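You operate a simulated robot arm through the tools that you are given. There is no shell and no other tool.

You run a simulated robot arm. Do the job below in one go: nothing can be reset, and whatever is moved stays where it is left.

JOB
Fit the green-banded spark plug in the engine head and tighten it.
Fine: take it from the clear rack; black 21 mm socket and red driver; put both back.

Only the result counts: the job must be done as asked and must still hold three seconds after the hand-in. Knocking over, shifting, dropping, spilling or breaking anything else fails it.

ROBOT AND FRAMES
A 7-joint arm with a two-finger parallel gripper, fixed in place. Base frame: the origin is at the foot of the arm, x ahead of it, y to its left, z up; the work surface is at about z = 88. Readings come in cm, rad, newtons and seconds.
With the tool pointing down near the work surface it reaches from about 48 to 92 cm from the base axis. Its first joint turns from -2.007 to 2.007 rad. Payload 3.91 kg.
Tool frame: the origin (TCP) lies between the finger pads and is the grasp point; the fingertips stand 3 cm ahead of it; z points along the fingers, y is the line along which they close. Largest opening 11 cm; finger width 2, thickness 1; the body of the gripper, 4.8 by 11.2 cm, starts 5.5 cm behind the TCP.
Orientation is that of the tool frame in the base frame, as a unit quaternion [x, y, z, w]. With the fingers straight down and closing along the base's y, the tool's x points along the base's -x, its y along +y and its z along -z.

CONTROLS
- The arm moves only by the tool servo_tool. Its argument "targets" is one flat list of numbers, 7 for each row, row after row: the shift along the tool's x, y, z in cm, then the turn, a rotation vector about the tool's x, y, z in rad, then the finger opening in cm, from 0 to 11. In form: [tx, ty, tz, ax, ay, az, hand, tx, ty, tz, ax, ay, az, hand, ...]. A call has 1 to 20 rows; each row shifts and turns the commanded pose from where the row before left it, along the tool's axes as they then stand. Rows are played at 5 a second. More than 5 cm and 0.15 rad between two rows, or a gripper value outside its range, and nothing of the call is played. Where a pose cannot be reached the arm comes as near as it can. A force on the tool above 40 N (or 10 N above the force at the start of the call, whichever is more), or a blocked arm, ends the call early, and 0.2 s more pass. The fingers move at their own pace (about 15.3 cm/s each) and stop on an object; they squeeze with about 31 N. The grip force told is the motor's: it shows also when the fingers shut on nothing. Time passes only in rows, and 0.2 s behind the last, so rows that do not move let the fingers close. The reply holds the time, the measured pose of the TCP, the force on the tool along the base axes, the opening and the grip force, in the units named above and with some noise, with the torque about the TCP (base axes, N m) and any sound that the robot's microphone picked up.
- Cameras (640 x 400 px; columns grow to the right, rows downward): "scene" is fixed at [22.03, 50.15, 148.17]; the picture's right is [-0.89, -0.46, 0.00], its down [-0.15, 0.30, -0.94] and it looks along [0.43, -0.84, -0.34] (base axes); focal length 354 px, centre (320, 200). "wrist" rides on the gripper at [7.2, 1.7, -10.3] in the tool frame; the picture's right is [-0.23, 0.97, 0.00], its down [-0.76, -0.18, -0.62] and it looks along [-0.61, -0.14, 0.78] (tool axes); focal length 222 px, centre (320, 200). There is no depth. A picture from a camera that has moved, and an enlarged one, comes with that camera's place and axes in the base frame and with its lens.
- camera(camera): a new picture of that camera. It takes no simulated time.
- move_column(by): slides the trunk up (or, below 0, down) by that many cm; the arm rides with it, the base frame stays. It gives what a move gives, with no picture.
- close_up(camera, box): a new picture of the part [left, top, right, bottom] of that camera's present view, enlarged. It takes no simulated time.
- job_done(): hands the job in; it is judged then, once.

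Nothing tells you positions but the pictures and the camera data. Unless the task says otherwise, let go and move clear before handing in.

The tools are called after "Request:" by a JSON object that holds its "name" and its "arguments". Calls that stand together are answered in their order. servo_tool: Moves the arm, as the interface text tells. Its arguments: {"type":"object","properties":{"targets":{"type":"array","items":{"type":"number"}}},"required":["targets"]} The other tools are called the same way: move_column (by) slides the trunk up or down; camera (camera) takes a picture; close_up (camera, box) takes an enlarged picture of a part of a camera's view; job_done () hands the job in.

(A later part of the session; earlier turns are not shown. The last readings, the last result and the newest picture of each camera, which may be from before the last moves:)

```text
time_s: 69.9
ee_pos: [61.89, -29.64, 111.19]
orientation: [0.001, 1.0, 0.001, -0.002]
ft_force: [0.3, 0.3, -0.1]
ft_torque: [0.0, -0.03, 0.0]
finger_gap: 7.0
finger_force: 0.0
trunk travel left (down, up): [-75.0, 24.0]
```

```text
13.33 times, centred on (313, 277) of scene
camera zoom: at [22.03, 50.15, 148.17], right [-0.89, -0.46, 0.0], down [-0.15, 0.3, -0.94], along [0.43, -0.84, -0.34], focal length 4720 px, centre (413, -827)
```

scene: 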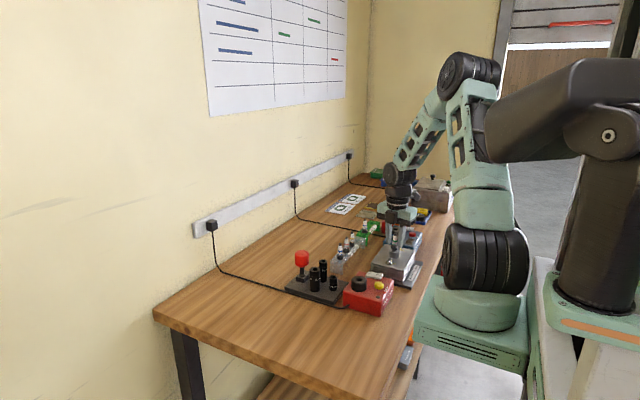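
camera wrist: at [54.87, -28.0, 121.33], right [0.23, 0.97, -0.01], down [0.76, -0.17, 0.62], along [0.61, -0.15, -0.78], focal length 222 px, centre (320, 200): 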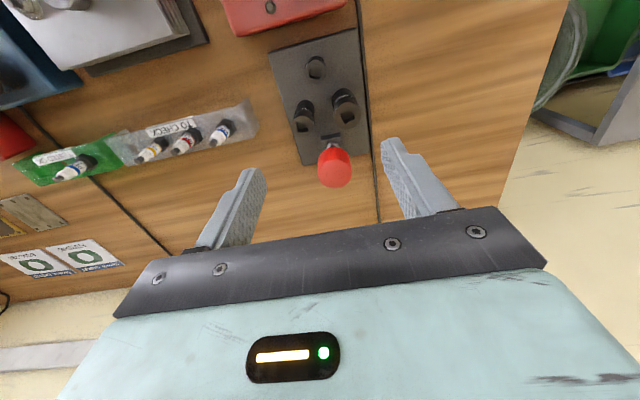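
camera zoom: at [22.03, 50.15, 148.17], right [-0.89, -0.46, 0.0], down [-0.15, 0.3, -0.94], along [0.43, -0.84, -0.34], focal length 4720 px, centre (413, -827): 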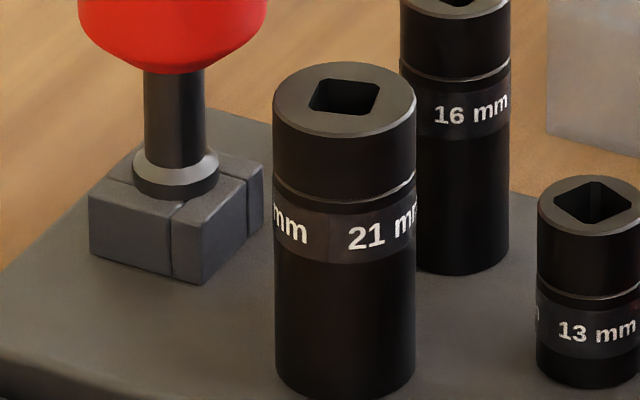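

The square in the 21 mm socket is turned about +14° (counter-clockwise) in the base frame, and the driver's holder about -2°. I'll hover over the red knob to centre on it.

Request:
{"name": "servo_tool", "arguments": {"targets": [-2.37, 0.05, 1, 0, 0, 0, 7, -2.37, 0, 2, 0, 0, 0, 7, -2.36, 0, 3, 0, 0, 0, 7, 0, 0, 0.7, 0, 0, 0, 7, 0, 0, 0, 0, 0, 0, 7]}}

Request:
{"name": "camera", "arguments": {"camera": "wrist"}}

Request:
{"name": "close_up", "arguments": {"camera": "wrist", "box": [240, 80, 400, 220]}}

Request:
{"name": "close_up", "arguments": {"camera": "scene", "box": [275, 225, 335, 285]}}

```text
time_s: 71.1
ee_pos: [69.23, -29.73, 104.39]
orientation: [-0.001, 1.0, 0.0, -0.001]
ft_force: [-0.1, 0.4, 0.2]
ft_torque: [0.01, 0.02, -0.02]
finger_gap: 7.0
finger_force: 0.1
trunk travel left (down, up): [-75.0, 24.0]
```

```text
taken
camera wrist: at [62.1, -28.11, 114.9], right [0.23, 0.97, 0.0], down [0.76, -0.18, 0.62], along [0.61, -0.14, -0.78], focal length 222 px, centre (320, 200)
```

wrist: 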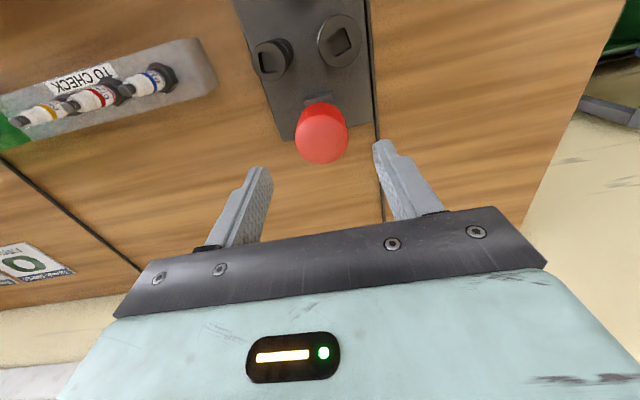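

```text
2.86 times, centred on (320, 150) of wrist
camera zoom: at [62.1, -28.11, 114.9], right [0.23, 0.97, 0.0], down [0.76, -0.18, 0.62], along [0.61, -0.14, -0.78], focal length 635 px, centre (320, 343)
```

zoom: 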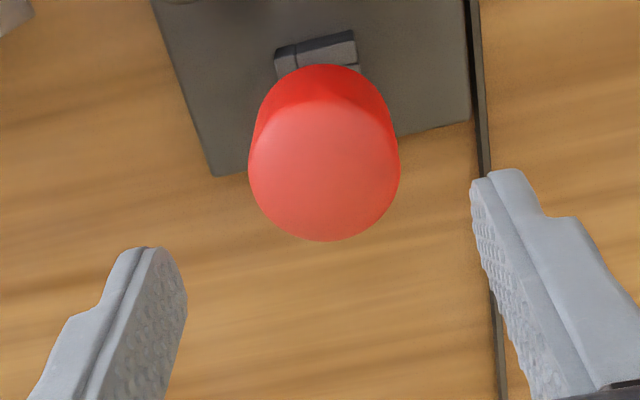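

```text
6.67 times, centred on (305, 255) of scene
camera zoom: at [22.03, 50.15, 148.17], right [-0.89, -0.46, 0.0], down [-0.15, 0.3, -0.94], along [0.43, -0.84, -0.34], focal length 2360 px, centre (420, -167)
```

zoom: 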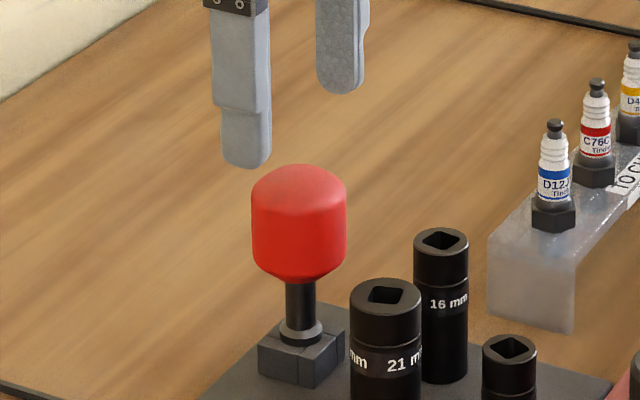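

The two cameras disagree by about half a cm on the knob's x. The fingers clear the knob sideways, so I'll lower partly around it and compare finger and knob directly.

Request:
{"name": "servo_tool", "arguments": {"targets": [0, 0.1, 2, 0, 0, 0, 7, 0, 0, 2, 0, 0, 0, 7, 0, 0, 1, 0, 0, 0, 7, 0, 0, 0, 0, 0, 0, 7]}}

Request:
{"name": "close_up", "arguments": {"camera": "wrist", "box": [220, 80, 420, 240]}}

Request:
{"name": "close_up", "arguments": {"camera": "scene", "box": [275, 225, 335, 285]}}

```text
time_s: 72.1
ee_pos: [69.33, -29.62, 99.34]
orientation: [0.0, 1.0, 0.001, -0.001]
ft_force: [0.5, -0.4, 0.3]
ft_torque: [-0.06, 0.03, 0.0]
finger_gap: 6.99
finger_force: 0.0
trunk travel left (down, up): [-75.0, 24.0]
```

```text
2.50 times, centred on (320, 160) of wrist
camera zoom: at [62.1, -27.93, 109.7], right [0.23, 0.97, 0.0], down [0.76, -0.18, 0.62], along [0.61, -0.14, -0.78], focal length 555 px, centre (320, 300)
```

zoom: 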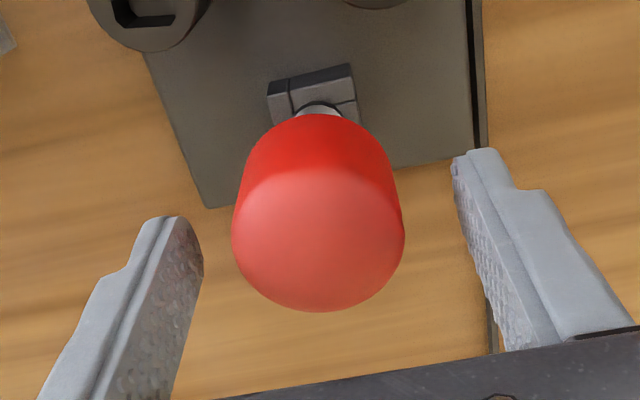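

```text
6.67 times, centred on (305, 255) of scene
camera zoom: at [22.03, 50.15, 148.17], right [-0.89, -0.46, 0.0], down [-0.15, 0.3, -0.94], along [0.43, -0.84, -0.34], focal length 2360 px, centre (420, -167)
```

zoom: 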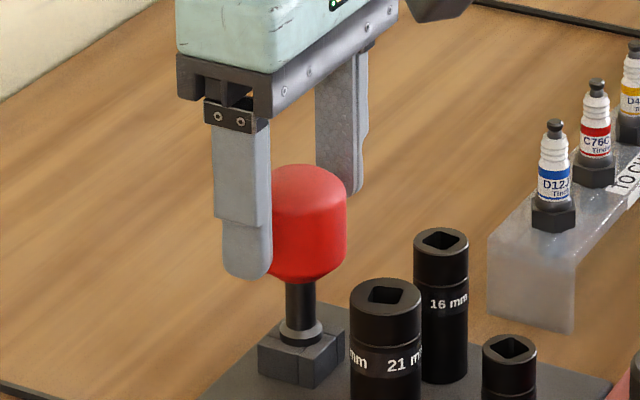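

Direct comparison shows the knob axis about 0.2 cm toward -x of the tool axis. I'll correct that, lower to the knob's middle and close.

Request:
{"name": "servo_tool", "arguments": {"targets": [0.2, 0, 1, 0, 0, 0, 7, 0, 0, 2, 0, 0, 0, 7, 0, 0, 0, 0, 0, 0, 7, 0, 0, 0, 0, 0, 0, 5, 0, 0, 0, 0, 0, 0, 3, 0, 0, 0, 0, 0, 0, 3]}}

Request:
{"name": "close_up", "arguments": {"camera": "wrist", "box": [220, 80, 420, 240]}}

Request:
{"name": "close_up", "arguments": {"camera": "scene", "box": [275, 225, 335, 285]}}

```text
time_s: 73.5
ee_pos: [69.0, -29.49, 96.34]
orientation: [0.0, 1.0, 0.001, -0.001]
ft_force: [0.0, -0.6, 1.0]
ft_torque: [-0.08, 0.0, 0.03]
finger_gap: 4.14
finger_force: 31.4
trunk travel left (down, up): [-75.0, 24.0]
```

```text
2.50 times, centred on (320, 160) of wrist
camera zoom: at [61.9, -27.88, 106.79], right [0.23, 0.97, 0.0], down [0.76, -0.18, 0.62], along [0.61, -0.14, -0.78], focal length 555 px, centre (320, 300)
```

zoom: 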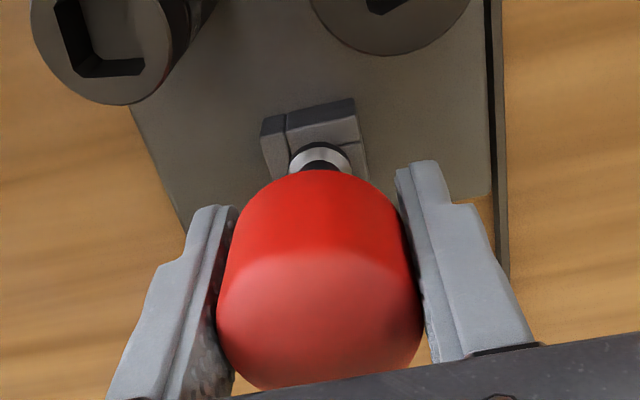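

```text
6.67 times, centred on (305, 255) of scene
camera zoom: at [22.03, 50.15, 148.17], right [-0.89, -0.46, 0.0], down [-0.15, 0.3, -0.94], along [0.43, -0.84, -0.34], focal length 2360 px, centre (420, -167)
```

zoom: 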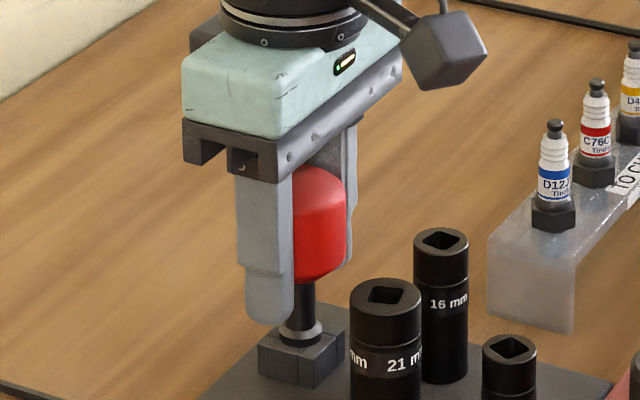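

The knob is gripped (gap 4.14 cm) and centred. I'll lift the driver straight up out of its holder.

Request:
{"name": "servo_tool", "arguments": {"targets": [0, 0, -0.5, 0, 0, 0, 3, 0, 0, -1, 0, 0, 0, 3, 0, 0, -2, 0, 0, 0, 3, 0, 0, -2.5, 0, 0, 0, 3, 0, 0, -2.5, 0, 0, 0, 3, 0, 0, 0, 0, 0, 0, 3]}}

Request:
{"name": "close_up", "arguments": {"camera": "wrist", "box": [220, 60, 420, 220]}}

Request:
{"name": "close_up", "arguments": {"camera": "scene", "box": [275, 225, 345, 295]}}

```text
time_s: 74.9
ee_pos: [68.73, -29.39, 104.94]
orientation: [0.0, 1.0, 0.001, -0.001]
ft_force: [0.0, 0.5, -1.6]
ft_torque: [0.02, -0.02, -0.01]
finger_gap: 4.14
finger_force: 31.0
trunk travel left (down, up): [-75.0, 24.0]
```

```text
2.50 times, centred on (320, 140) of wrist
camera zoom: at [61.7, -27.82, 115.33], right [0.23, 0.97, 0.0], down [0.76, -0.18, 0.62], along [0.61, -0.14, -0.78], focal length 555 px, centre (320, 350)
```

zoom: 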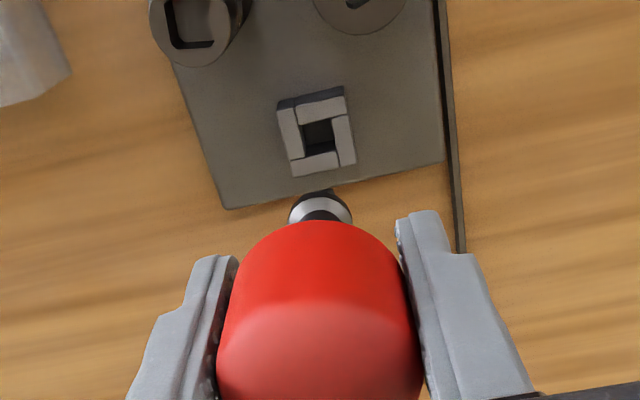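

```text
5.71 times, centred on (310, 260) of scene
camera zoom: at [22.03, 50.15, 148.17], right [-0.89, -0.46, 0.0], down [-0.15, 0.3, -0.94], along [0.43, -0.84, -0.34], focal length 2023 px, centre (377, -143)
```

zoom: 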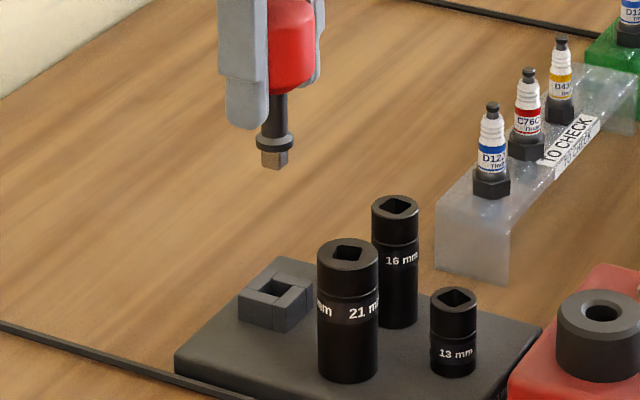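

The driver is out, and its square tip and the holder's square are visible, lined up with base axes within about 1°. I'll carry it over the 21 mm socket and turn it about 15° counter-clockwise to match the square hole.

Request:
{"name": "servo_tool", "arguments": {"targets": [1.9, 0.8, 0, 0, 0, 0, 3, 1.9, 0.8, 0, 0, 0, 0, 3, 1.85, 0.8, 0, 0, 0, 0, 3, 0, 0, 0, 0, 0, -0.135, 3, 0, 0, 0, 0, 0, -0.135, 3, 0, 0, 0, 0, 0, 0, 3]}}

Request:
{"name": "close_up", "arguments": {"camera": "wrist", "box": [260, 60, 400, 180]}}

Request:
{"name": "close_up", "arguments": {"camera": "scene", "box": [295, 245, 335, 295]}}

```text
time_s: 76.3
ee_pos: [63.23, -27.01, 104.73]
orientation: [-0.136, 0.991, 0.0, 0.0]
ft_force: [-0.3, 1.0, -0.2]
ft_torque: [0.02, 0.0, 0.0]
finger_gap: 4.08
finger_force: 31.6
trunk travel left (down, up): [-75.0, 24.0]
```

```text
3.33 times, centred on (330, 120) of wrist
camera zoom: at [55.93, -27.45, 115.3], right [-0.04, 1.0, 0.0], down [0.78, 0.03, 0.62], along [0.62, 0.03, -0.78], focal length 740 px, centre (287, 467)
```

zoom: 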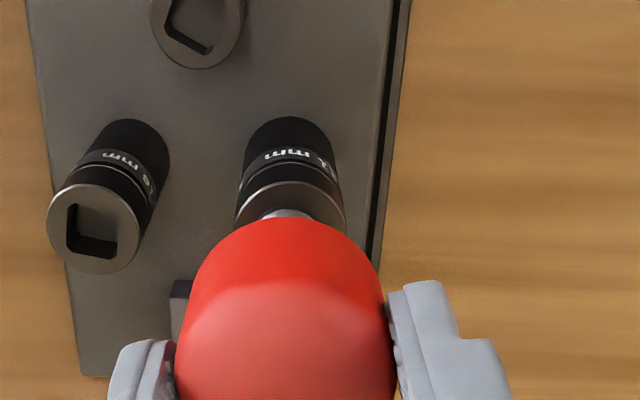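

```text
8.00 times, centred on (315, 270) of scene
camera zoom: at [22.03, 50.15, 148.17], right [-0.89, -0.46, 0.0], down [-0.15, 0.3, -0.94], along [0.43, -0.84, -0.34], focal length 2832 px, centre (360, -360)
```

zoom: 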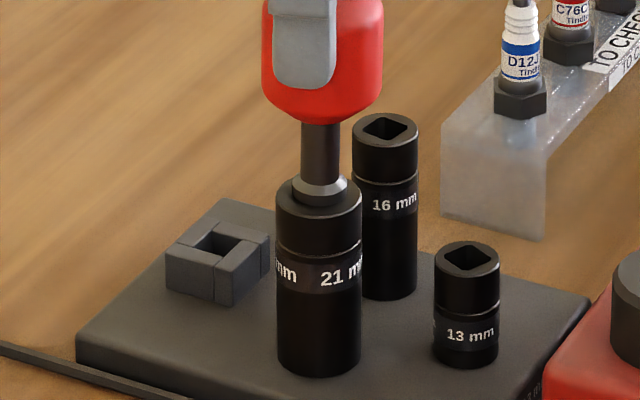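

The knob has slid about 3.5 cm down in the fingers during the move, and the driver now seems to sit with its flange on the 21 mm socket. I'll check closely before doing anything else.

Request:
{"name": "close_up", "arguments": {"camera": "scene", "box": [300, 240, 330, 280]}}

Request:
{"name": "camera", "arguments": {"camera": "wrist"}}

Request:
{"name": "close_up", "arguments": {"camera": "scene", "box": [270, 200, 350, 300]}}

```text
10.00 times, centred on (315, 260) of scene
camera zoom: at [22.03, 50.15, 148.17], right [-0.89, -0.46, 0.0], down [-0.15, 0.3, -0.94], along [0.43, -0.84, -0.34], focal length 3540 px, centre (370, -400)
```

zoom: 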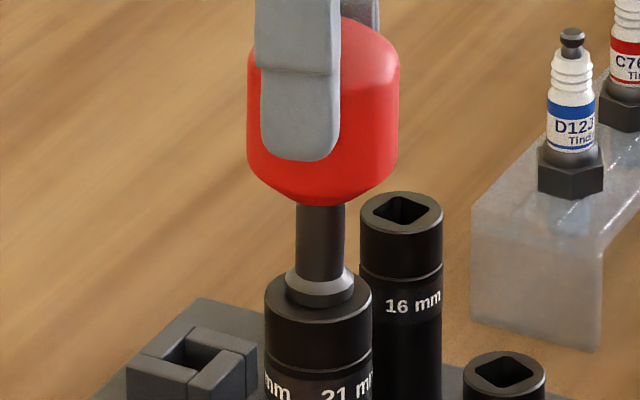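

```text
taken
camera wrist: at [55.93, -27.45, 115.3], right [-0.04, 1.0, 0.0], down [0.78, 0.03, 0.62], along [0.62, 0.03, -0.78], focal length 222 px, centre (320, 200)
```

wrist: 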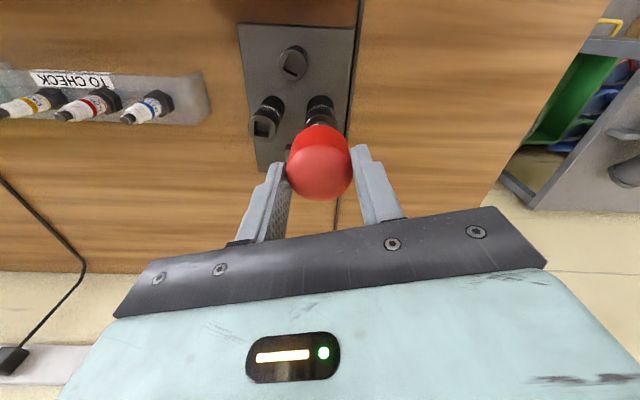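

```text
4.00 times, centred on (310, 250) of scene
camera zoom: at [22.03, 50.15, 148.17], right [-0.89, -0.46, 0.0], down [-0.15, 0.3, -0.94], along [0.43, -0.84, -0.34], focal length 1416 px, centre (360, 0)
```

zoom: 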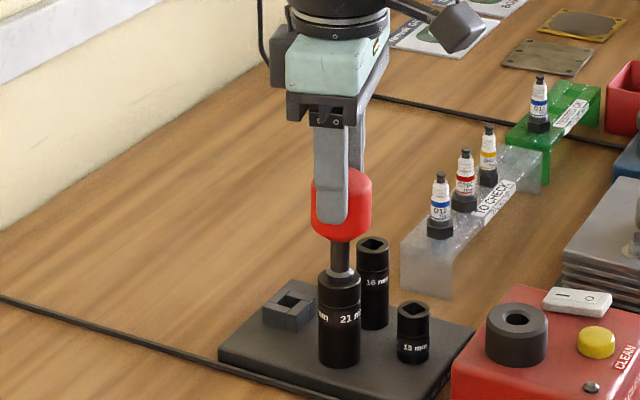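

The driver's flange sits flush on the 21 mm socket, so the square has dropped into its hole. I'll open the fingers, check that it stands, lower about 1.8 cm and regrip the knob properly.

Request:
{"name": "servo_tool", "arguments": {"targets": [0, 0, 0, 0, 0, 0, 5.5, 0, 0, 0, 0, 0, 0, 5.5]}}

Request:
{"name": "close_up", "arguments": {"camera": "scene", "box": [300, 240, 330, 280]}}

Request:
{"name": "close_up", "arguments": {"camera": "wrist", "box": [240, 100, 400, 220]}}

```text
time_s: 76.9
ee_pos: [63.29, -27.05, 104.86]
orientation: [-0.135, 0.991, 0.001, 0.0]
ft_force: [0.2, 0.7, 0.8]
ft_torque: [0.02, -0.01, -0.02]
finger_gap: 5.5
finger_force: 0.1
trunk travel left (down, up): [-75.0, 24.0]
```

```text
10.00 times, centred on (315, 260) of scene
camera zoom: at [22.03, 50.15, 148.17], right [-0.89, -0.46, 0.0], down [-0.15, 0.3, -0.94], along [0.43, -0.84, -0.34], focal length 3540 px, centre (370, -400)
```

zoom: 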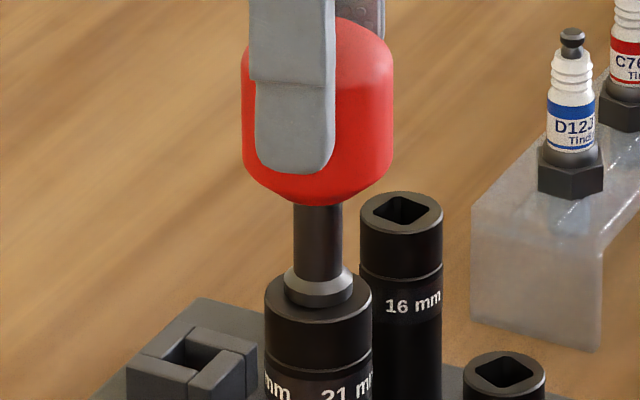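

```text
3.33 times, centred on (320, 160) of wrist
camera zoom: at [55.93, -27.46, 115.28], right [-0.04, 1.0, 0.0], down [0.78, 0.03, 0.62], along [0.62, 0.03, -0.78], focal length 740 px, centre (320, 333)
```

zoom: 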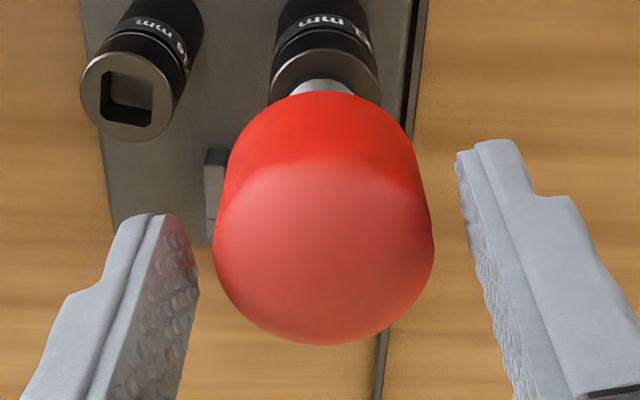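

The driver stands in the socket on its own. I'll lower 2 cm and close on the middle of the knob.

Request:
{"name": "servo_tool", "arguments": {"targets": [0, 0.04, 1, 0, 0, 0, 5.5, 0, 0, 1, 0, 0, 0, 5.5, 0, 0, 0, 0, 0, 0, 5.5, 0, 0, 0, 0, 0, 0, 3, 0, 0, 0, 0, 0, 0, 3, 0, 0, 0, 0, 0, 0, 3]}}

Request:
{"name": "close_up", "arguments": {"camera": "scene", "box": [300, 240, 330, 280]}}

Request:
{"name": "close_up", "arguments": {"camera": "wrist", "box": [240, 100, 400, 220]}}

```text
time_s: 78.3
ee_pos: [63.29, -27.01, 102.75]
orientation: [-0.135, 0.991, 0.002, 0.0]
ft_force: [0.5, -1.1, 0.7]
ft_torque: [-0.03, -0.04, 0.01]
finger_gap: 4.14
finger_force: 31.4
trunk travel left (down, up): [-75.0, 24.0]
```

```text
10.00 times, centred on (315, 260) of scene
camera zoom: at [22.03, 50.15, 148.17], right [-0.89, -0.46, 0.0], down [-0.15, 0.3, -0.94], along [0.43, -0.84, -0.34], focal length 3540 px, centre (370, -400)
```

zoom: 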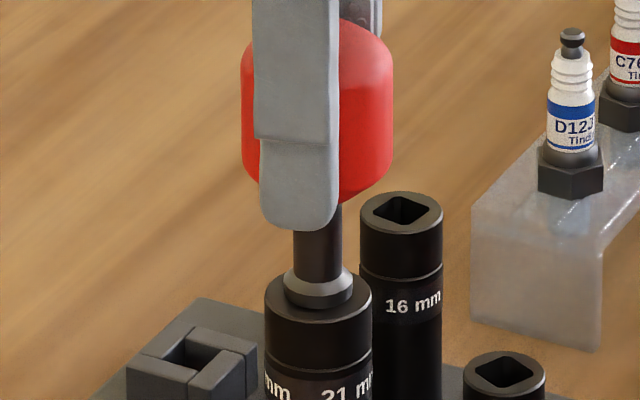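

```text
3.33 times, centred on (320, 160) of wrist
camera zoom: at [55.94, -27.36, 113.23], right [-0.04, 1.0, 0.0], down [0.78, 0.03, 0.62], along [0.62, 0.03, -0.78], focal length 740 px, centre (320, 333)
```

zoom: 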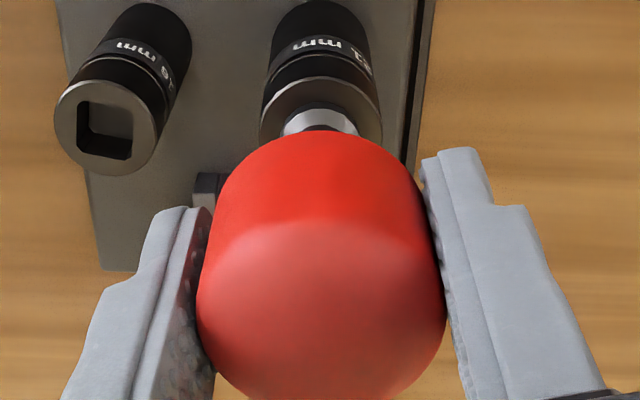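

The knob is gripped at its middle again. I'll press down a little to seat the square fully and listen for a click.

Request:
{"name": "servo_tool", "arguments": {"targets": [0, 0, 0.06, 0, 0, 0, 3, 0, 0, 0.06, 0, 0, 0, 3, 0, 0, 0.06, 0, 0, 0, 3, 0, 0, 0, 0, 0, 0, 3]}}

```text
time_s: 79.3
ee_pos: [63.25, -27.01, 102.86]
orientation: [-0.135, 0.991, 0.001, 0.0]
ft_force: [-4.2, 2.5, 22.6]
ft_torque: [0.17, 0.32, -0.02]
finger_gap: 4.09
finger_force: 31.1
trunk travel left (down, up): [-75.0, 24.0]
```

It bears firmly (23 N). Now I'll lift slowly and see whether the socket comes along.

Request:
{"name": "servo_tool", "arguments": {"targets": [0, 0, -0.2, 0, 0, 0, 3, 0, 0, -0.3, 0, 0, 0, 3, 0, 0, -0.5, 0, 0, 0, 3, 0, 0, -0.7, 0, 0, 0, 3, 0, 0, 0, 0, 0, 0, 3]}}

Request:
{"name": "close_up", "arguments": {"camera": "scene", "box": [295, 235, 335, 295]}}

Request:
{"name": "close_up", "arguments": {"camera": "wrist", "box": [240, 60, 400, 220]}}

```text
time_s: 80.5
ee_pos: [63.24, -27.03, 104.29]
orientation: [-0.135, 0.991, 0.002, -0.001]
ft_force: [0.6, -0.3, -1.9]
ft_torque: [0.04, 0.0, -0.01]
finger_gap: 4.12
finger_force: 30.7
trunk travel left (down, up): [-75.0, 24.0]
```

```text
6.67 times, centred on (315, 265) of scene
camera zoom: at [22.03, 50.15, 148.17], right [-0.89, -0.46, 0.0], down [-0.15, 0.3, -0.94], along [0.43, -0.84, -0.34], focal length 2360 px, centre (353, -233)
```

zoom: 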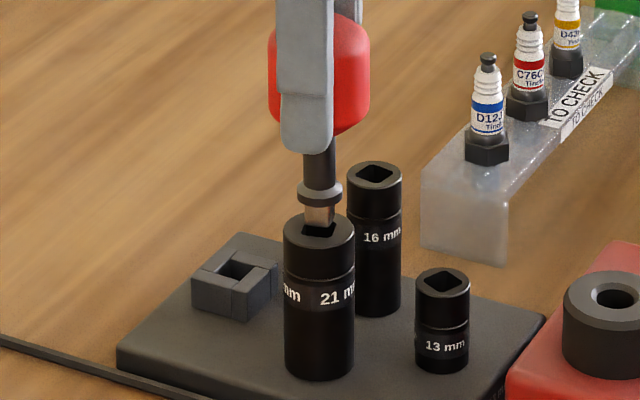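

```text
2.50 times, centred on (320, 140) of wrist
camera zoom: at [55.94, -27.45, 114.69], right [-0.04, 1.0, 0.0], down [0.78, 0.03, 0.62], along [0.62, 0.03, -0.78], focal length 555 px, centre (320, 350)
```

zoom: 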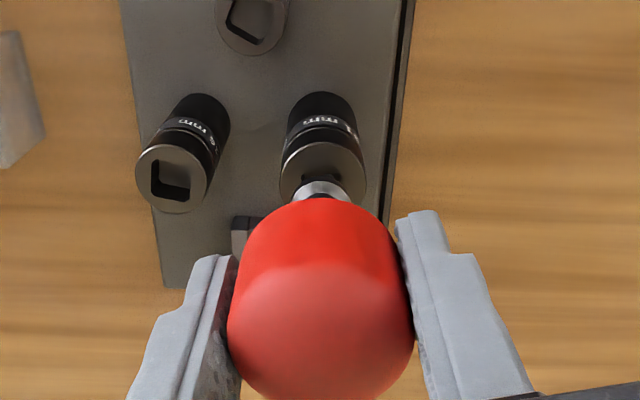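

The socket stayed behind: the square was in, but the detent did not catch. I'll go back down and press harder, up to just under the 40 N limit.

Request:
{"name": "servo_tool", "arguments": {"targets": [0, 0, 0.6, 0, 0, 0, 3, 0, 0, 0.6, 0, 0, 0, 3, 0, 0, 0.4, 0, 0, 0, 3, 0, 0, 0.1, 0, 0, 0, 3, 0, 0, 0.06, 0, 0, 0, 3, 0, 0, 0.04, 0, 0, 0, 3, 0, 0, 0.03, 0, 0, 0, 3, 0, 0, 0, 0, 0, 0, 3]}}

Request:
{"name": "close_up", "arguments": {"camera": "scene", "box": [295, 235, 335, 295]}}

```text
time_s: 82.3
ee_pos: [63.26, -27.18, 102.76]
orientation: [-0.134, 0.991, 0.0, 0.001]
ft_force: [-6.6, 3.2, 22.3]
ft_torque: [0.15, 0.52, 0.03]
finger_gap: 4.15
finger_force: 30.8
trunk travel left (down, up): [-75.0, 24.0]
stopped in row 8: the force on the tool passed its limit at 40 N (the readings are from after the stop); the commanded pose is now the measured one
```

```text
6.67 times, centred on (315, 265) of scene
camera zoom: at [22.03, 50.15, 148.17], right [-0.89, -0.46, 0.0], down [-0.15, 0.3, -0.94], along [0.43, -0.84, -0.34], focal length 2360 px, centre (353, -233)
```

zoom: 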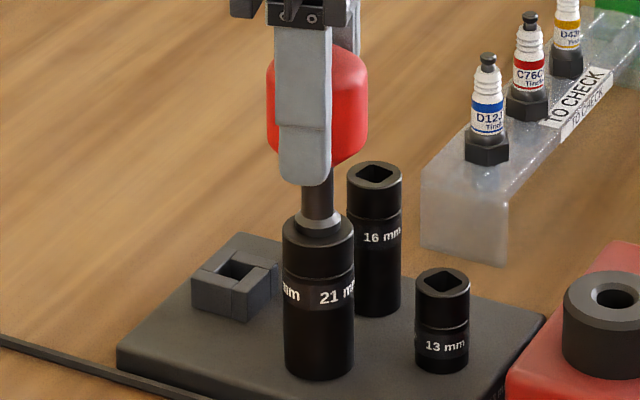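

Flange flush again after a 40 N press, no click heard. I'll lift a little to see if it holds this time.

Request:
{"name": "servo_tool", "arguments": {"targets": [0, 0, -0.2, 0, 0, 0, 3, 0, 0, -0.3, 0, 0, 0, 3, 0, 0, -0.4, 0, 0, 0, 3, 0, 0, 0, 0, 0, 0, 3]}}

Request:
{"name": "close_up", "arguments": {"camera": "scene", "box": [295, 235, 335, 295]}}

```text
time_s: 83.3
ee_pos: [63.28, -27.15, 103.53]
orientation: [-0.134, 0.991, 0.001, 0.001]
ft_force: [-0.4, 0.4, -2.1]
ft_torque: [0.04, -0.03, 0.01]
finger_gap: 4.09
finger_force: 31.1
trunk travel left (down, up): [-75.0, 24.0]
```

```text
6.67 times, centred on (315, 265) of scene
camera zoom: at [22.03, 50.15, 148.17], right [-0.89, -0.46, 0.0], down [-0.15, 0.3, -0.94], along [0.43, -0.84, -0.34], focal length 2360 px, centre (353, -233)
```

zoom: 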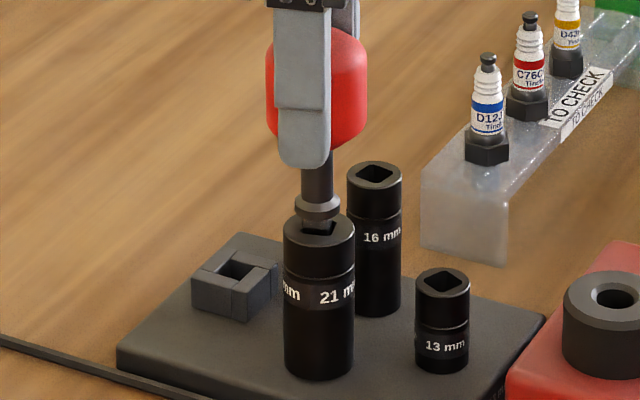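

There's no detent: the square slides freely in and out of the socket. So I'll put the driver back in its holder, carry the socket onto the plug with the fingers, and fetch the driver afterwards.

Request:
{"name": "servo_tool", "arguments": {"targets": [0, 0, -1.2, 0, 0, 0, 3, 0, 0, -1.2, 0, 0, 0, 3, 0, 0, 0, 0, 0, 0.134, 3, 0, 0, 0, 0, 0, 0.134, 3, -1.4, -0.6, 0, 0, 0, 0, 3, -1.4, -0.6, 0, 0, 0, 0, 3, -1.4, -0.6, 0, 0, 0, 0, 3, -1.4, -0.55, 0, 0, 0, 0, 3, 0, 0, 0, 0, 0, 0, 3]}}

Request:
{"name": "close_up", "arguments": {"camera": "scene", "box": [285, 235, 335, 295]}}

Request:
{"name": "close_up", "arguments": {"camera": "wrist", "box": [240, 60, 400, 220]}}

```text
time_s: 85.3
ee_pos: [69.02, -29.34, 105.89]
orientation: [-0.002, 1.0, 0.001, 0.001]
ft_force: [0.3, 0.3, -1.5]
ft_torque: [-0.02, 0.0, 0.01]
finger_gap: 4.1
finger_force: 31.2
trunk travel left (down, up): [-75.0, 24.0]
```

```text
6.67 times, centred on (310, 265) of scene
camera zoom: at [22.03, 50.15, 148.17], right [-0.89, -0.46, 0.0], down [-0.15, 0.3, -0.94], along [0.43, -0.84, -0.34], focal length 2360 px, centre (387, -233)
```

zoom: 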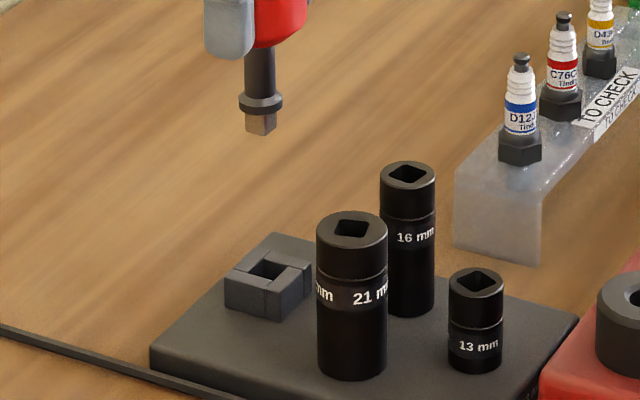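

```text
2.50 times, centred on (320, 140) of wrist
camera zoom: at [61.96, -27.85, 116.36], right [0.23, 0.97, 0.0], down [0.76, -0.18, 0.62], along [0.61, -0.14, -0.78], focal length 555 px, centre (320, 350)
```

zoom: 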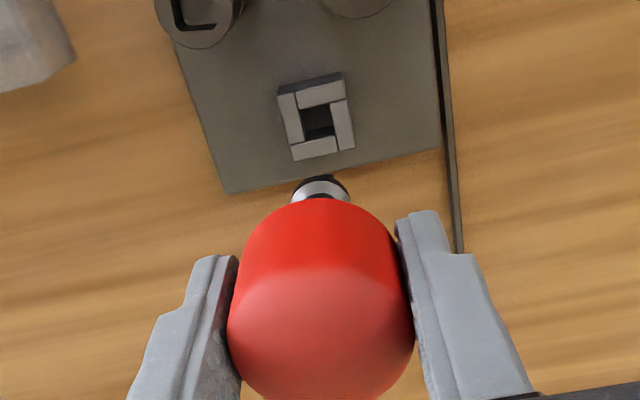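

I'll shift about -0.15 in x, lower 5.5 cm and check the square tip against the holder's hole.

Request:
{"name": "servo_tool", "arguments": {"targets": [0.15, -0.04, 0, 0, 0, 0, 3, 0, 0, 2, 0, 0, 0, 3, 0, 0, 2, 0, 0, 0, 3, 0, 0, 1.3, 0, 0, 0, 3, 0, 0, 0, 0, 0, 0, 3]}}

Request:
{"name": "close_up", "arguments": {"camera": "scene", "box": [295, 250, 325, 290]}}

Request:
{"name": "close_up", "arguments": {"camera": "wrist", "box": [260, 80, 380, 200]}}

```text
time_s: 86.5
ee_pos: [68.92, -29.47, 100.57]
orientation: [-0.002, 1.0, 0.001, 0.001]
ft_force: [0.4, 0.2, -1.7]
ft_torque: [-0.01, 0.0, -0.04]
finger_gap: 4.1
finger_force: 31.0
trunk travel left (down, up): [-75.0, 24.0]
```

```text
10.00 times, centred on (310, 270) of scene
camera zoom: at [22.03, 50.15, 148.17], right [-0.89, -0.46, 0.0], down [-0.15, 0.3, -0.94], along [0.43, -0.84, -0.34], focal length 3540 px, centre (420, -500)
```

zoom: 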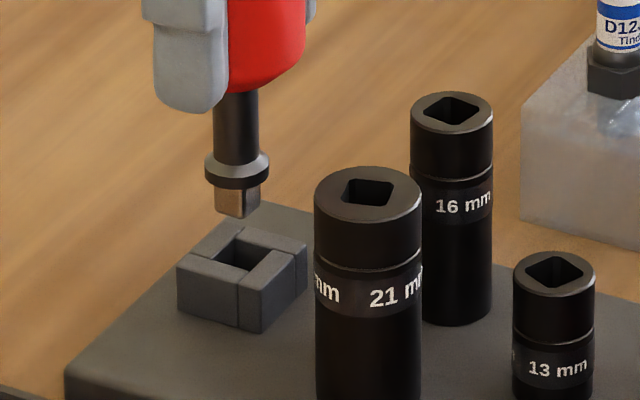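

```text
3.33 times, centred on (320, 140) of wrist
camera zoom: at [61.86, -27.86, 110.9], right [0.22, 0.97, 0.0], down [0.76, -0.18, 0.62], along [0.61, -0.14, -0.78], focal length 740 px, centre (320, 400)
```

zoom: 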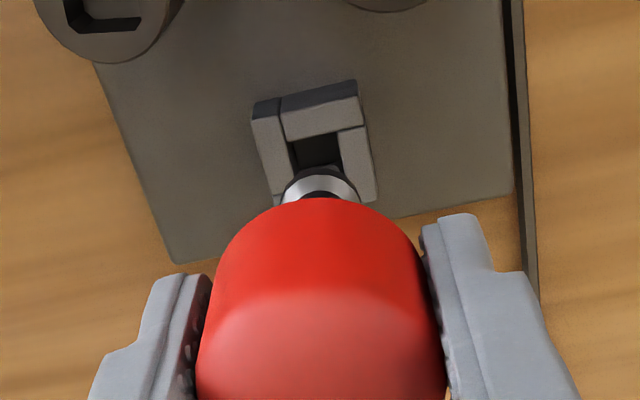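

About 0.1 cm of y correction is needed. I'll adjust and lower gently, watching the force.

Request:
{"name": "servo_tool", "arguments": {"targets": [0.03, -0.09, 0, 0, 0, 0, 3, 0, 0, 0.6, 0, 0, 0, 3, 0, 0, 0.4, 0, 0, 0, 3, 0, 0, 0.3, 0, 0, 0, 3, 0, 0, 0.2, 0, 0, 0, 3, 0, 0, 0, 0, 0, 0, 3]}}

Request:
{"name": "close_up", "arguments": {"camera": "scene", "box": [295, 250, 325, 290]}}

Request:
{"name": "close_up", "arguments": {"camera": "wrist", "box": [260, 80, 380, 200]}}

```text
time_s: 87.9
ee_pos: [68.83, -29.48, 99.06]
orientation: [-0.002, 1.0, 0.0, 0.001]
ft_force: [0.1, -0.1, -2.7]
ft_torque: [-0.01, 0.0, -0.01]
finger_gap: 4.12
finger_force: 31.1
trunk travel left (down, up): [-75.0, 24.0]
```

```text
10.00 times, centred on (310, 270) of scene
camera zoom: at [22.03, 50.15, 148.17], right [-0.89, -0.46, 0.0], down [-0.15, 0.3, -0.94], along [0.43, -0.84, -0.34], focal length 3540 px, centre (420, -500)
```

zoom: 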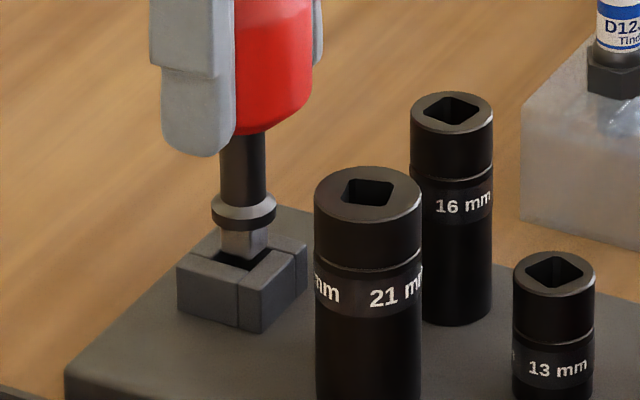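

```text
3.33 times, centred on (320, 140) of wrist
camera zoom: at [61.7, -27.94, 109.5], right [0.22, 0.97, 0.0], down [0.76, -0.18, 0.62], along [0.61, -0.14, -0.78], focal length 740 px, centre (320, 400)
```

zoom: 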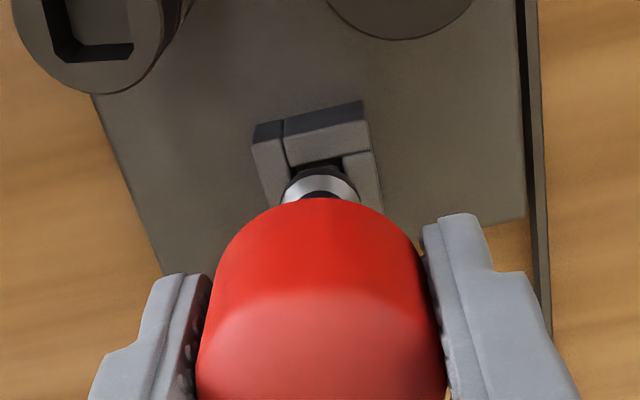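

The square is at the mouth of the holder. Continuing down in small steps.

Request:
{"name": "servo_tool", "arguments": {"targets": [0, 0, 0.2, 0, 0, 0, 3, 0, 0, 0.2, 0, 0, 0, 3, 0, 0, 0.2, 0, 0, 0, 3, 0, 0, 0.2, 0, 0, 0, 3, 0, 0, 0.2, 0, 0, 0, 3, 0, 0, 0, 0, 0, 0, 3]}}

Request:
{"name": "close_up", "arguments": {"camera": "scene", "box": [295, 250, 325, 290]}}

```text
time_s: 89.3
ee_pos: [68.95, -29.65, 98.26]
orientation: [-0.002, 1.0, 0.0, 0.001]
ft_force: [2.5, 0.6, 0.9]
ft_torque: [0.06, -0.19, 0.01]
finger_gap: 4.1
finger_force: 30.8
trunk travel left (down, up): [-75.0, 24.0]
```

```text
10.00 times, centred on (310, 270) of scene
camera zoom: at [22.03, 50.15, 148.17], right [-0.89, -0.46, 0.0], down [-0.15, 0.3, -0.94], along [0.43, -0.84, -0.34], focal length 3540 px, centre (420, -500)
```

zoom: 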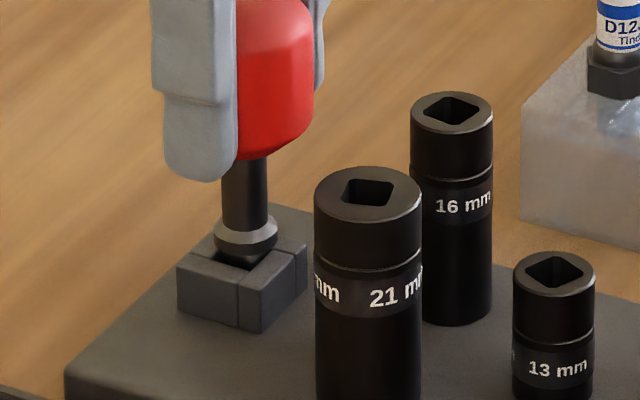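

Nearly in. A bit further until it rests.

Request:
{"name": "servo_tool", "arguments": {"targets": [0, 0, 0.15, 0, 0, 0, 3, 0, 0, 0.1, 0, 0, 0, 3, 0, 0, 0.1, 0, 0, 0, 3, 0, 0, 0, 0, 0, 0, 3]}}

Request:
{"name": "close_up", "arguments": {"camera": "scene", "box": [295, 250, 325, 290]}}

```text
time_s: 90.3
ee_pos: [68.93, -29.56, 97.85]
orientation: [-0.002, 1.0, 0.001, 0.001]
ft_force: [1.8, 1.0, -0.1]
ft_torque: [0.05, -0.13, 0.0]
finger_gap: 4.11
finger_force: 31.1
trunk travel left (down, up): [-75.0, 24.0]
```

```text
10.00 times, centred on (310, 270) of scene
camera zoom: at [22.03, 50.15, 148.17], right [-0.89, -0.46, 0.0], down [-0.15, 0.3, -0.94], along [0.43, -0.84, -0.34], focal length 3540 px, centre (420, -500)
```

zoom: 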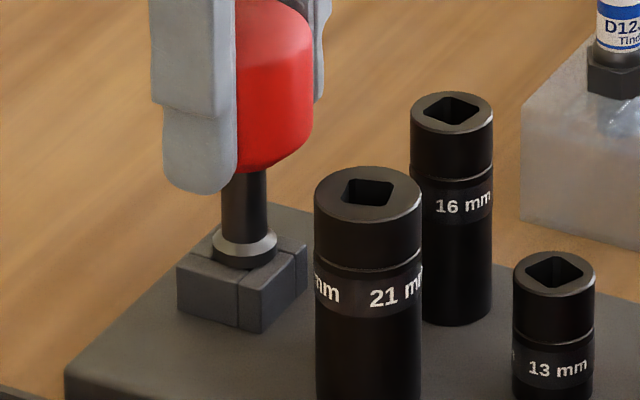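

Request:
{"name": "servo_tool", "arguments": {"targets": [0, 0, 0.08, 0, 0, 0, 3, 0, 0, 0.08, 0, 0, 0, 3, 0, 0, 0.06, 0, 0, 0, 3, 0, 0, 0, 0, 0, 0, 3]}}

```text
time_s: 91.3
ee_pos: [68.88, -29.56, 97.75]
orientation: [-0.001, 1.0, 0.0, 0.002]
ft_force: [-0.6, -0.3, 22.9]
ft_torque: [-0.01, 0.02, 0.02]
finger_gap: 4.11
finger_force: 30.9
trunk travel left (down, up): [-75.0, 24.0]
```

The driver is seated in its holder again (23 N push-back). I'll ease off, release it and rise, then look at the 21 mm socket.

Request:
{"name": "servo_tool", "arguments": {"targets": [0, 0, -0.15, 0, 0, 0, 3, 0, 0, 0, 0, 0, 0, 7, 0, 0, 0, 0, 0, 0, 7, 0, 0, -2, 0, 0, 0, 7, 0, 0, -3, 0, 0, 0, 7, 0, 0, -3, 0, 0, 0, 7, 0, 0, 0, 0, 0, 0, 7]}}

Request:
{"name": "close_up", "arguments": {"camera": "scene", "box": [290, 240, 330, 290]}}

Request:
{"name": "camera", "arguments": {"camera": "wrist"}}

```text
time_s: 92.9
ee_pos: [68.91, -29.59, 105.68]
orientation: [-0.001, 1.0, 0.001, 0.001]
ft_force: [-0.1, 0.1, 0.4]
ft_torque: [-0.01, 0.04, -0.02]
finger_gap: 6.99
finger_force: 0.0
trunk travel left (down, up): [-75.0, 24.0]
```

```text
8.00 times, centred on (310, 265) of scene
camera zoom: at [22.03, 50.15, 148.17], right [-0.89, -0.46, 0.0], down [-0.15, 0.3, -0.94], along [0.43, -0.84, -0.34], focal length 2832 px, centre (400, -320)
```

zoom: 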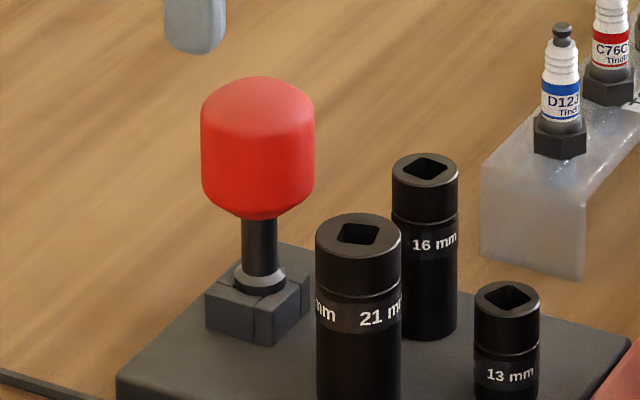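

```text
taken
camera wrist: at [61.84, -27.98, 116.1], right [0.22, 0.97, 0.0], down [0.76, -0.18, 0.62], along [0.61, -0.14, -0.78], focal length 222 px, centre (320, 200)
```

wrist: 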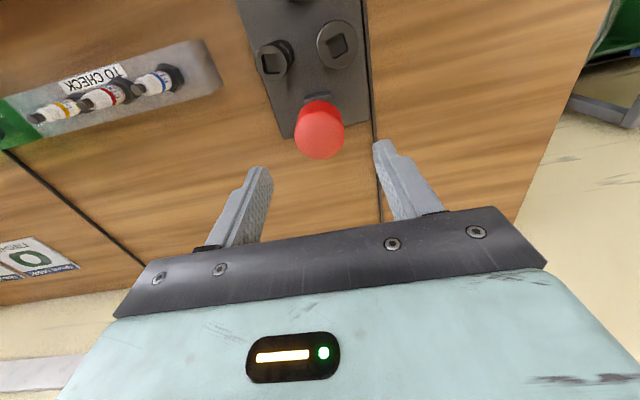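

The driver is back in its holder. Now I'll hover over the 21 mm socket with the fingers at about 4.5 cm and check the alignment.

Request:
{"name": "servo_tool", "arguments": {"targets": [1.9, 0.85, 0, 0, 0, 0, 6, 1.9, 0.85, 0, 0, 0, 0, 5, 1.88, 0.85, 0, 0, 0, 0, 4.5, 0, 0, 2, 0, 0, 0, 4.5, 0, 0, 2, 0, 0, 0, 4.5, 0, 0, 1, 0, 0, 0, 4.5, 0, 0, 0, 0, 0, 0, 4.5]}}

Request:
{"name": "close_up", "arguments": {"camera": "scene", "box": [295, 235, 335, 295]}}

Request:
{"name": "close_up", "arguments": {"camera": "wrist", "box": [220, 60, 420, 220]}}

```text
time_s: 94.5
ee_pos: [63.21, -27.01, 100.64]
orientation: [-0.002, 1.0, 0.001, 0.001]
ft_force: [0.0, 1.1, 1.2]
ft_torque: [0.02, 0.01, -0.02]
finger_gap: 4.49
finger_force: 0.0
trunk travel left (down, up): [-75.0, 24.0]
```

```text
6.67 times, centred on (315, 265) of scene
camera zoom: at [22.03, 50.15, 148.17], right [-0.89, -0.46, 0.0], down [-0.15, 0.3, -0.94], along [0.43, -0.84, -0.34], focal length 2360 px, centre (353, -233)
```

zoom: 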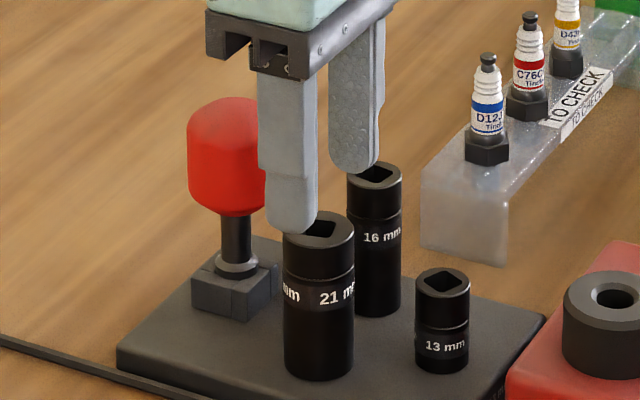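

```text
2.50 times, centred on (320, 140) of wrist
camera zoom: at [56.0, -25.44, 111.05], right [0.22, 0.97, 0.0], down [0.76, -0.18, 0.62], along [0.61, -0.14, -0.78], focal length 555 px, centre (320, 350)
```

zoom: 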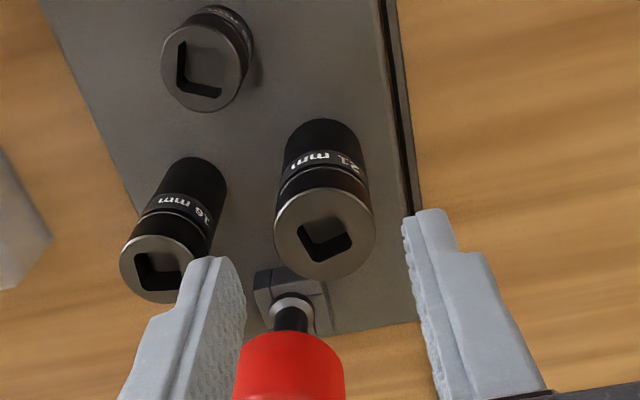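

The socket is about 0.15 cm off in x and 0.12 cm in y; the finger clears the 16 mm socket by about 0.7 cm. I'll correct and descend carefully.

Request:
{"name": "servo_tool", "arguments": {"targets": [-0.15, 0.12, 0, 0, 0, 0, 4.5, 0, 0, 1.5, 0, 0, 0, 4.5, 0, 0, 1.5, 0, 0, 0, 4.5, 0, 0, 0, 0, 0, 0, 4.5]}}

Request:
{"name": "close_up", "arguments": {"camera": "scene", "box": [295, 235, 335, 295]}}

Request:
{"name": "close_up", "arguments": {"camera": "wrist", "box": [220, 80, 420, 240]}}

```text
time_s: 95.5
ee_pos: [63.39, -26.92, 97.81]
orientation: [-0.001, 1.0, 0.0, 0.001]
ft_force: [1.2, -0.7, 0.0]
ft_torque: [0.03, 0.02, -0.02]
finger_gap: 4.5
finger_force: 0.0
trunk travel left (down, up): [-75.0, 24.0]
```

```text
6.67 times, centred on (315, 265) of scene
camera zoom: at [22.03, 50.15, 148.17], right [-0.89, -0.46, 0.0], down [-0.15, 0.3, -0.94], along [0.43, -0.84, -0.34], focal length 2360 px, centre (353, -233)
```

zoom: 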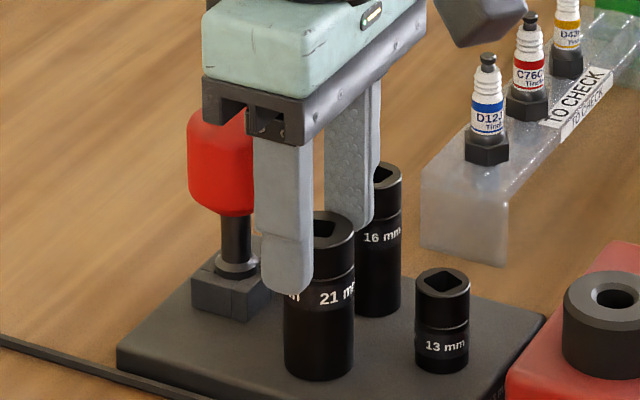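

```text
2.50 times, centred on (320, 160) of wrist
camera zoom: at [56.17, -25.35, 108.16], right [0.22, 0.97, 0.0], down [0.76, -0.18, 0.62], along [0.61, -0.14, -0.78], focal length 555 px, centre (320, 300)
```

zoom: 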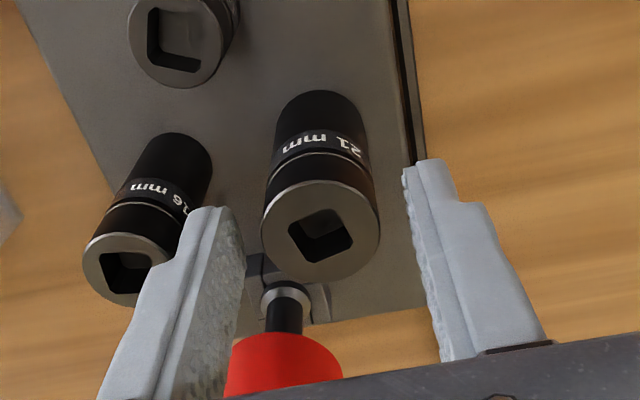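

Aligned in both views. I'll descend 3.2 cm and close on the socket.

Request:
{"name": "servo_tool", "arguments": {"targets": [0, 0, 1.6, 0, 0, 0, 4.5, 0, 0, 1.6, 0, 0, 0, 4.5, 0, 0, 0, 0, 0, 0, 4.5, 0, 0, 0, 0, 0, 0, 2, 0, 0, 0, 0, 0, 0, 2, 0, 0, 0, 0, 0, 0, 2]}}

Request:
{"name": "close_up", "arguments": {"camera": "scene", "box": [295, 235, 335, 295]}}

Request:
{"name": "close_up", "arguments": {"camera": "wrist", "box": [220, 80, 420, 240]}}

```text
time_s: 96.9
ee_pos: [63.15, -26.85, 94.59]
orientation: [0.0, 1.0, 0.0, 0.001]
ft_force: [0.3, 0.3, -0.3]
ft_torque: [-0.03, 0.02, 0.0]
finger_gap: 3.01
finger_force: 30.7
trunk travel left (down, up): [-75.0, 24.0]
```

```text
6.67 times, centred on (315, 265) of scene
camera zoom: at [22.03, 50.15, 148.17], right [-0.89, -0.46, 0.0], down [-0.15, 0.3, -0.94], along [0.43, -0.84, -0.34], focal length 2360 px, centre (353, -233)
```

zoom: 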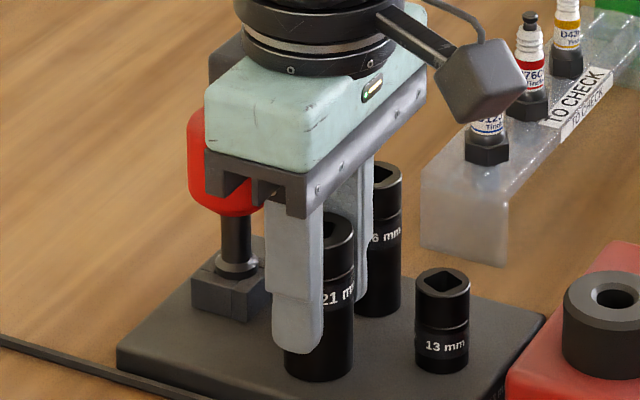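

```text
2.50 times, centred on (320, 160) of wrist
camera zoom: at [56.08, -25.27, 104.97], right [0.22, 0.97, 0.0], down [0.76, -0.18, 0.62], along [0.61, -0.14, -0.78], focal length 555 px, centre (320, 300)
```

zoom: 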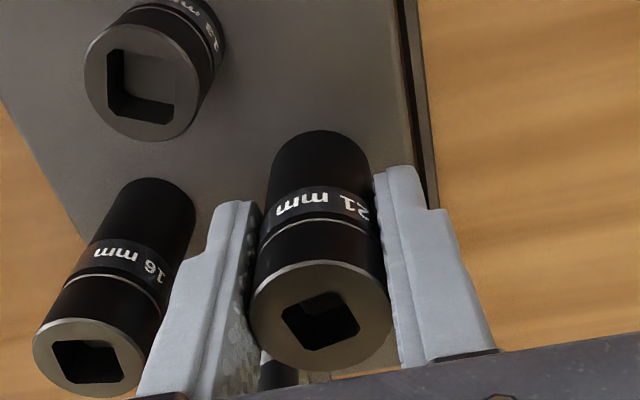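

The socket is gripped (gap 3.0 cm). I'll lift it straight up and check that nothing else moves.

Request:
{"name": "servo_tool", "arguments": {"targets": [0, 0, -0.5, 0, 0, 0, 2, 0, 0, -1, 0, 0, 0, 2, 0, 0, -2, 0, 0, 0, 2, 0, 0, -2.5, 0, 0, 0, 2, 0, 0, -3, 0, 0, 0, 2, 0, 0, -3, 0, 0, 0, 2, 0, 0, -3, 0, 0, 0, 2, 0, 0, 0, 0, 0, 0, 2]}}

Request:
{"name": "close_up", "arguments": {"camera": "scene", "box": [275, 215, 355, 315]}}

Request:
{"name": "close_up", "arguments": {"camera": "wrist", "box": [220, 80, 420, 240]}}

```text
time_s: 98.7
ee_pos: [63.17, -26.84, 109.68]
orientation: [-0.002, 1.0, 0.002, 0.001]
ft_force: [-0.2, 1.0, -2.1]
ft_torque: [-0.02, 0.02, 0.03]
finger_gap: 3.0
finger_force: 30.7
trunk travel left (down, up): [-75.0, 24.0]
```

```text
4.00 times, centred on (315, 265) of scene
camera zoom: at [22.03, 50.15, 148.17], right [-0.89, -0.46, 0.0], down [-0.15, 0.3, -0.94], along [0.43, -0.84, -0.34], focal length 1416 px, centre (340, -60)
```

zoom: 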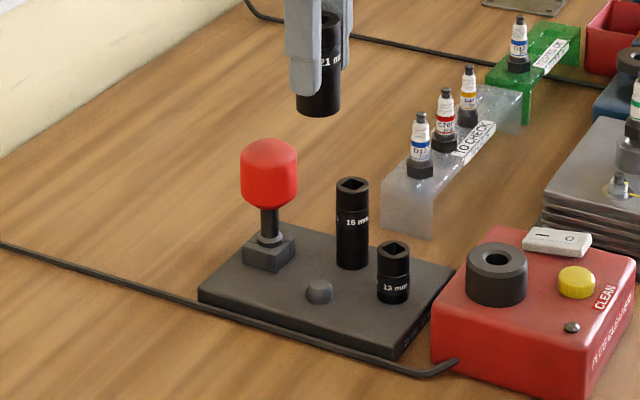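

```text
2.50 times, centred on (320, 160) of wrist
camera zoom: at [56.08, -25.34, 120.07], right [0.22, 0.97, 0.0], down [0.76, -0.18, 0.62], along [0.61, -0.14, -0.78], focal length 555 px, centre (320, 300)
```

zoom: 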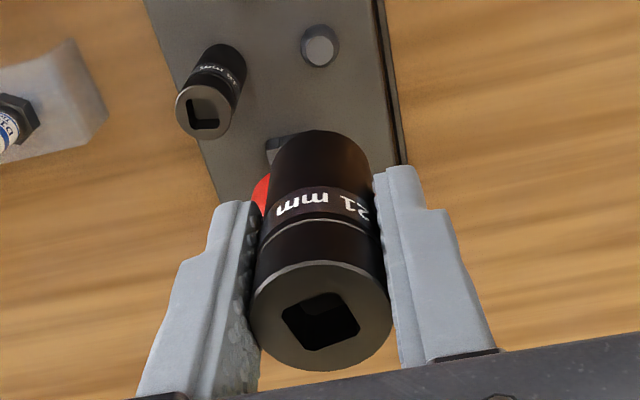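

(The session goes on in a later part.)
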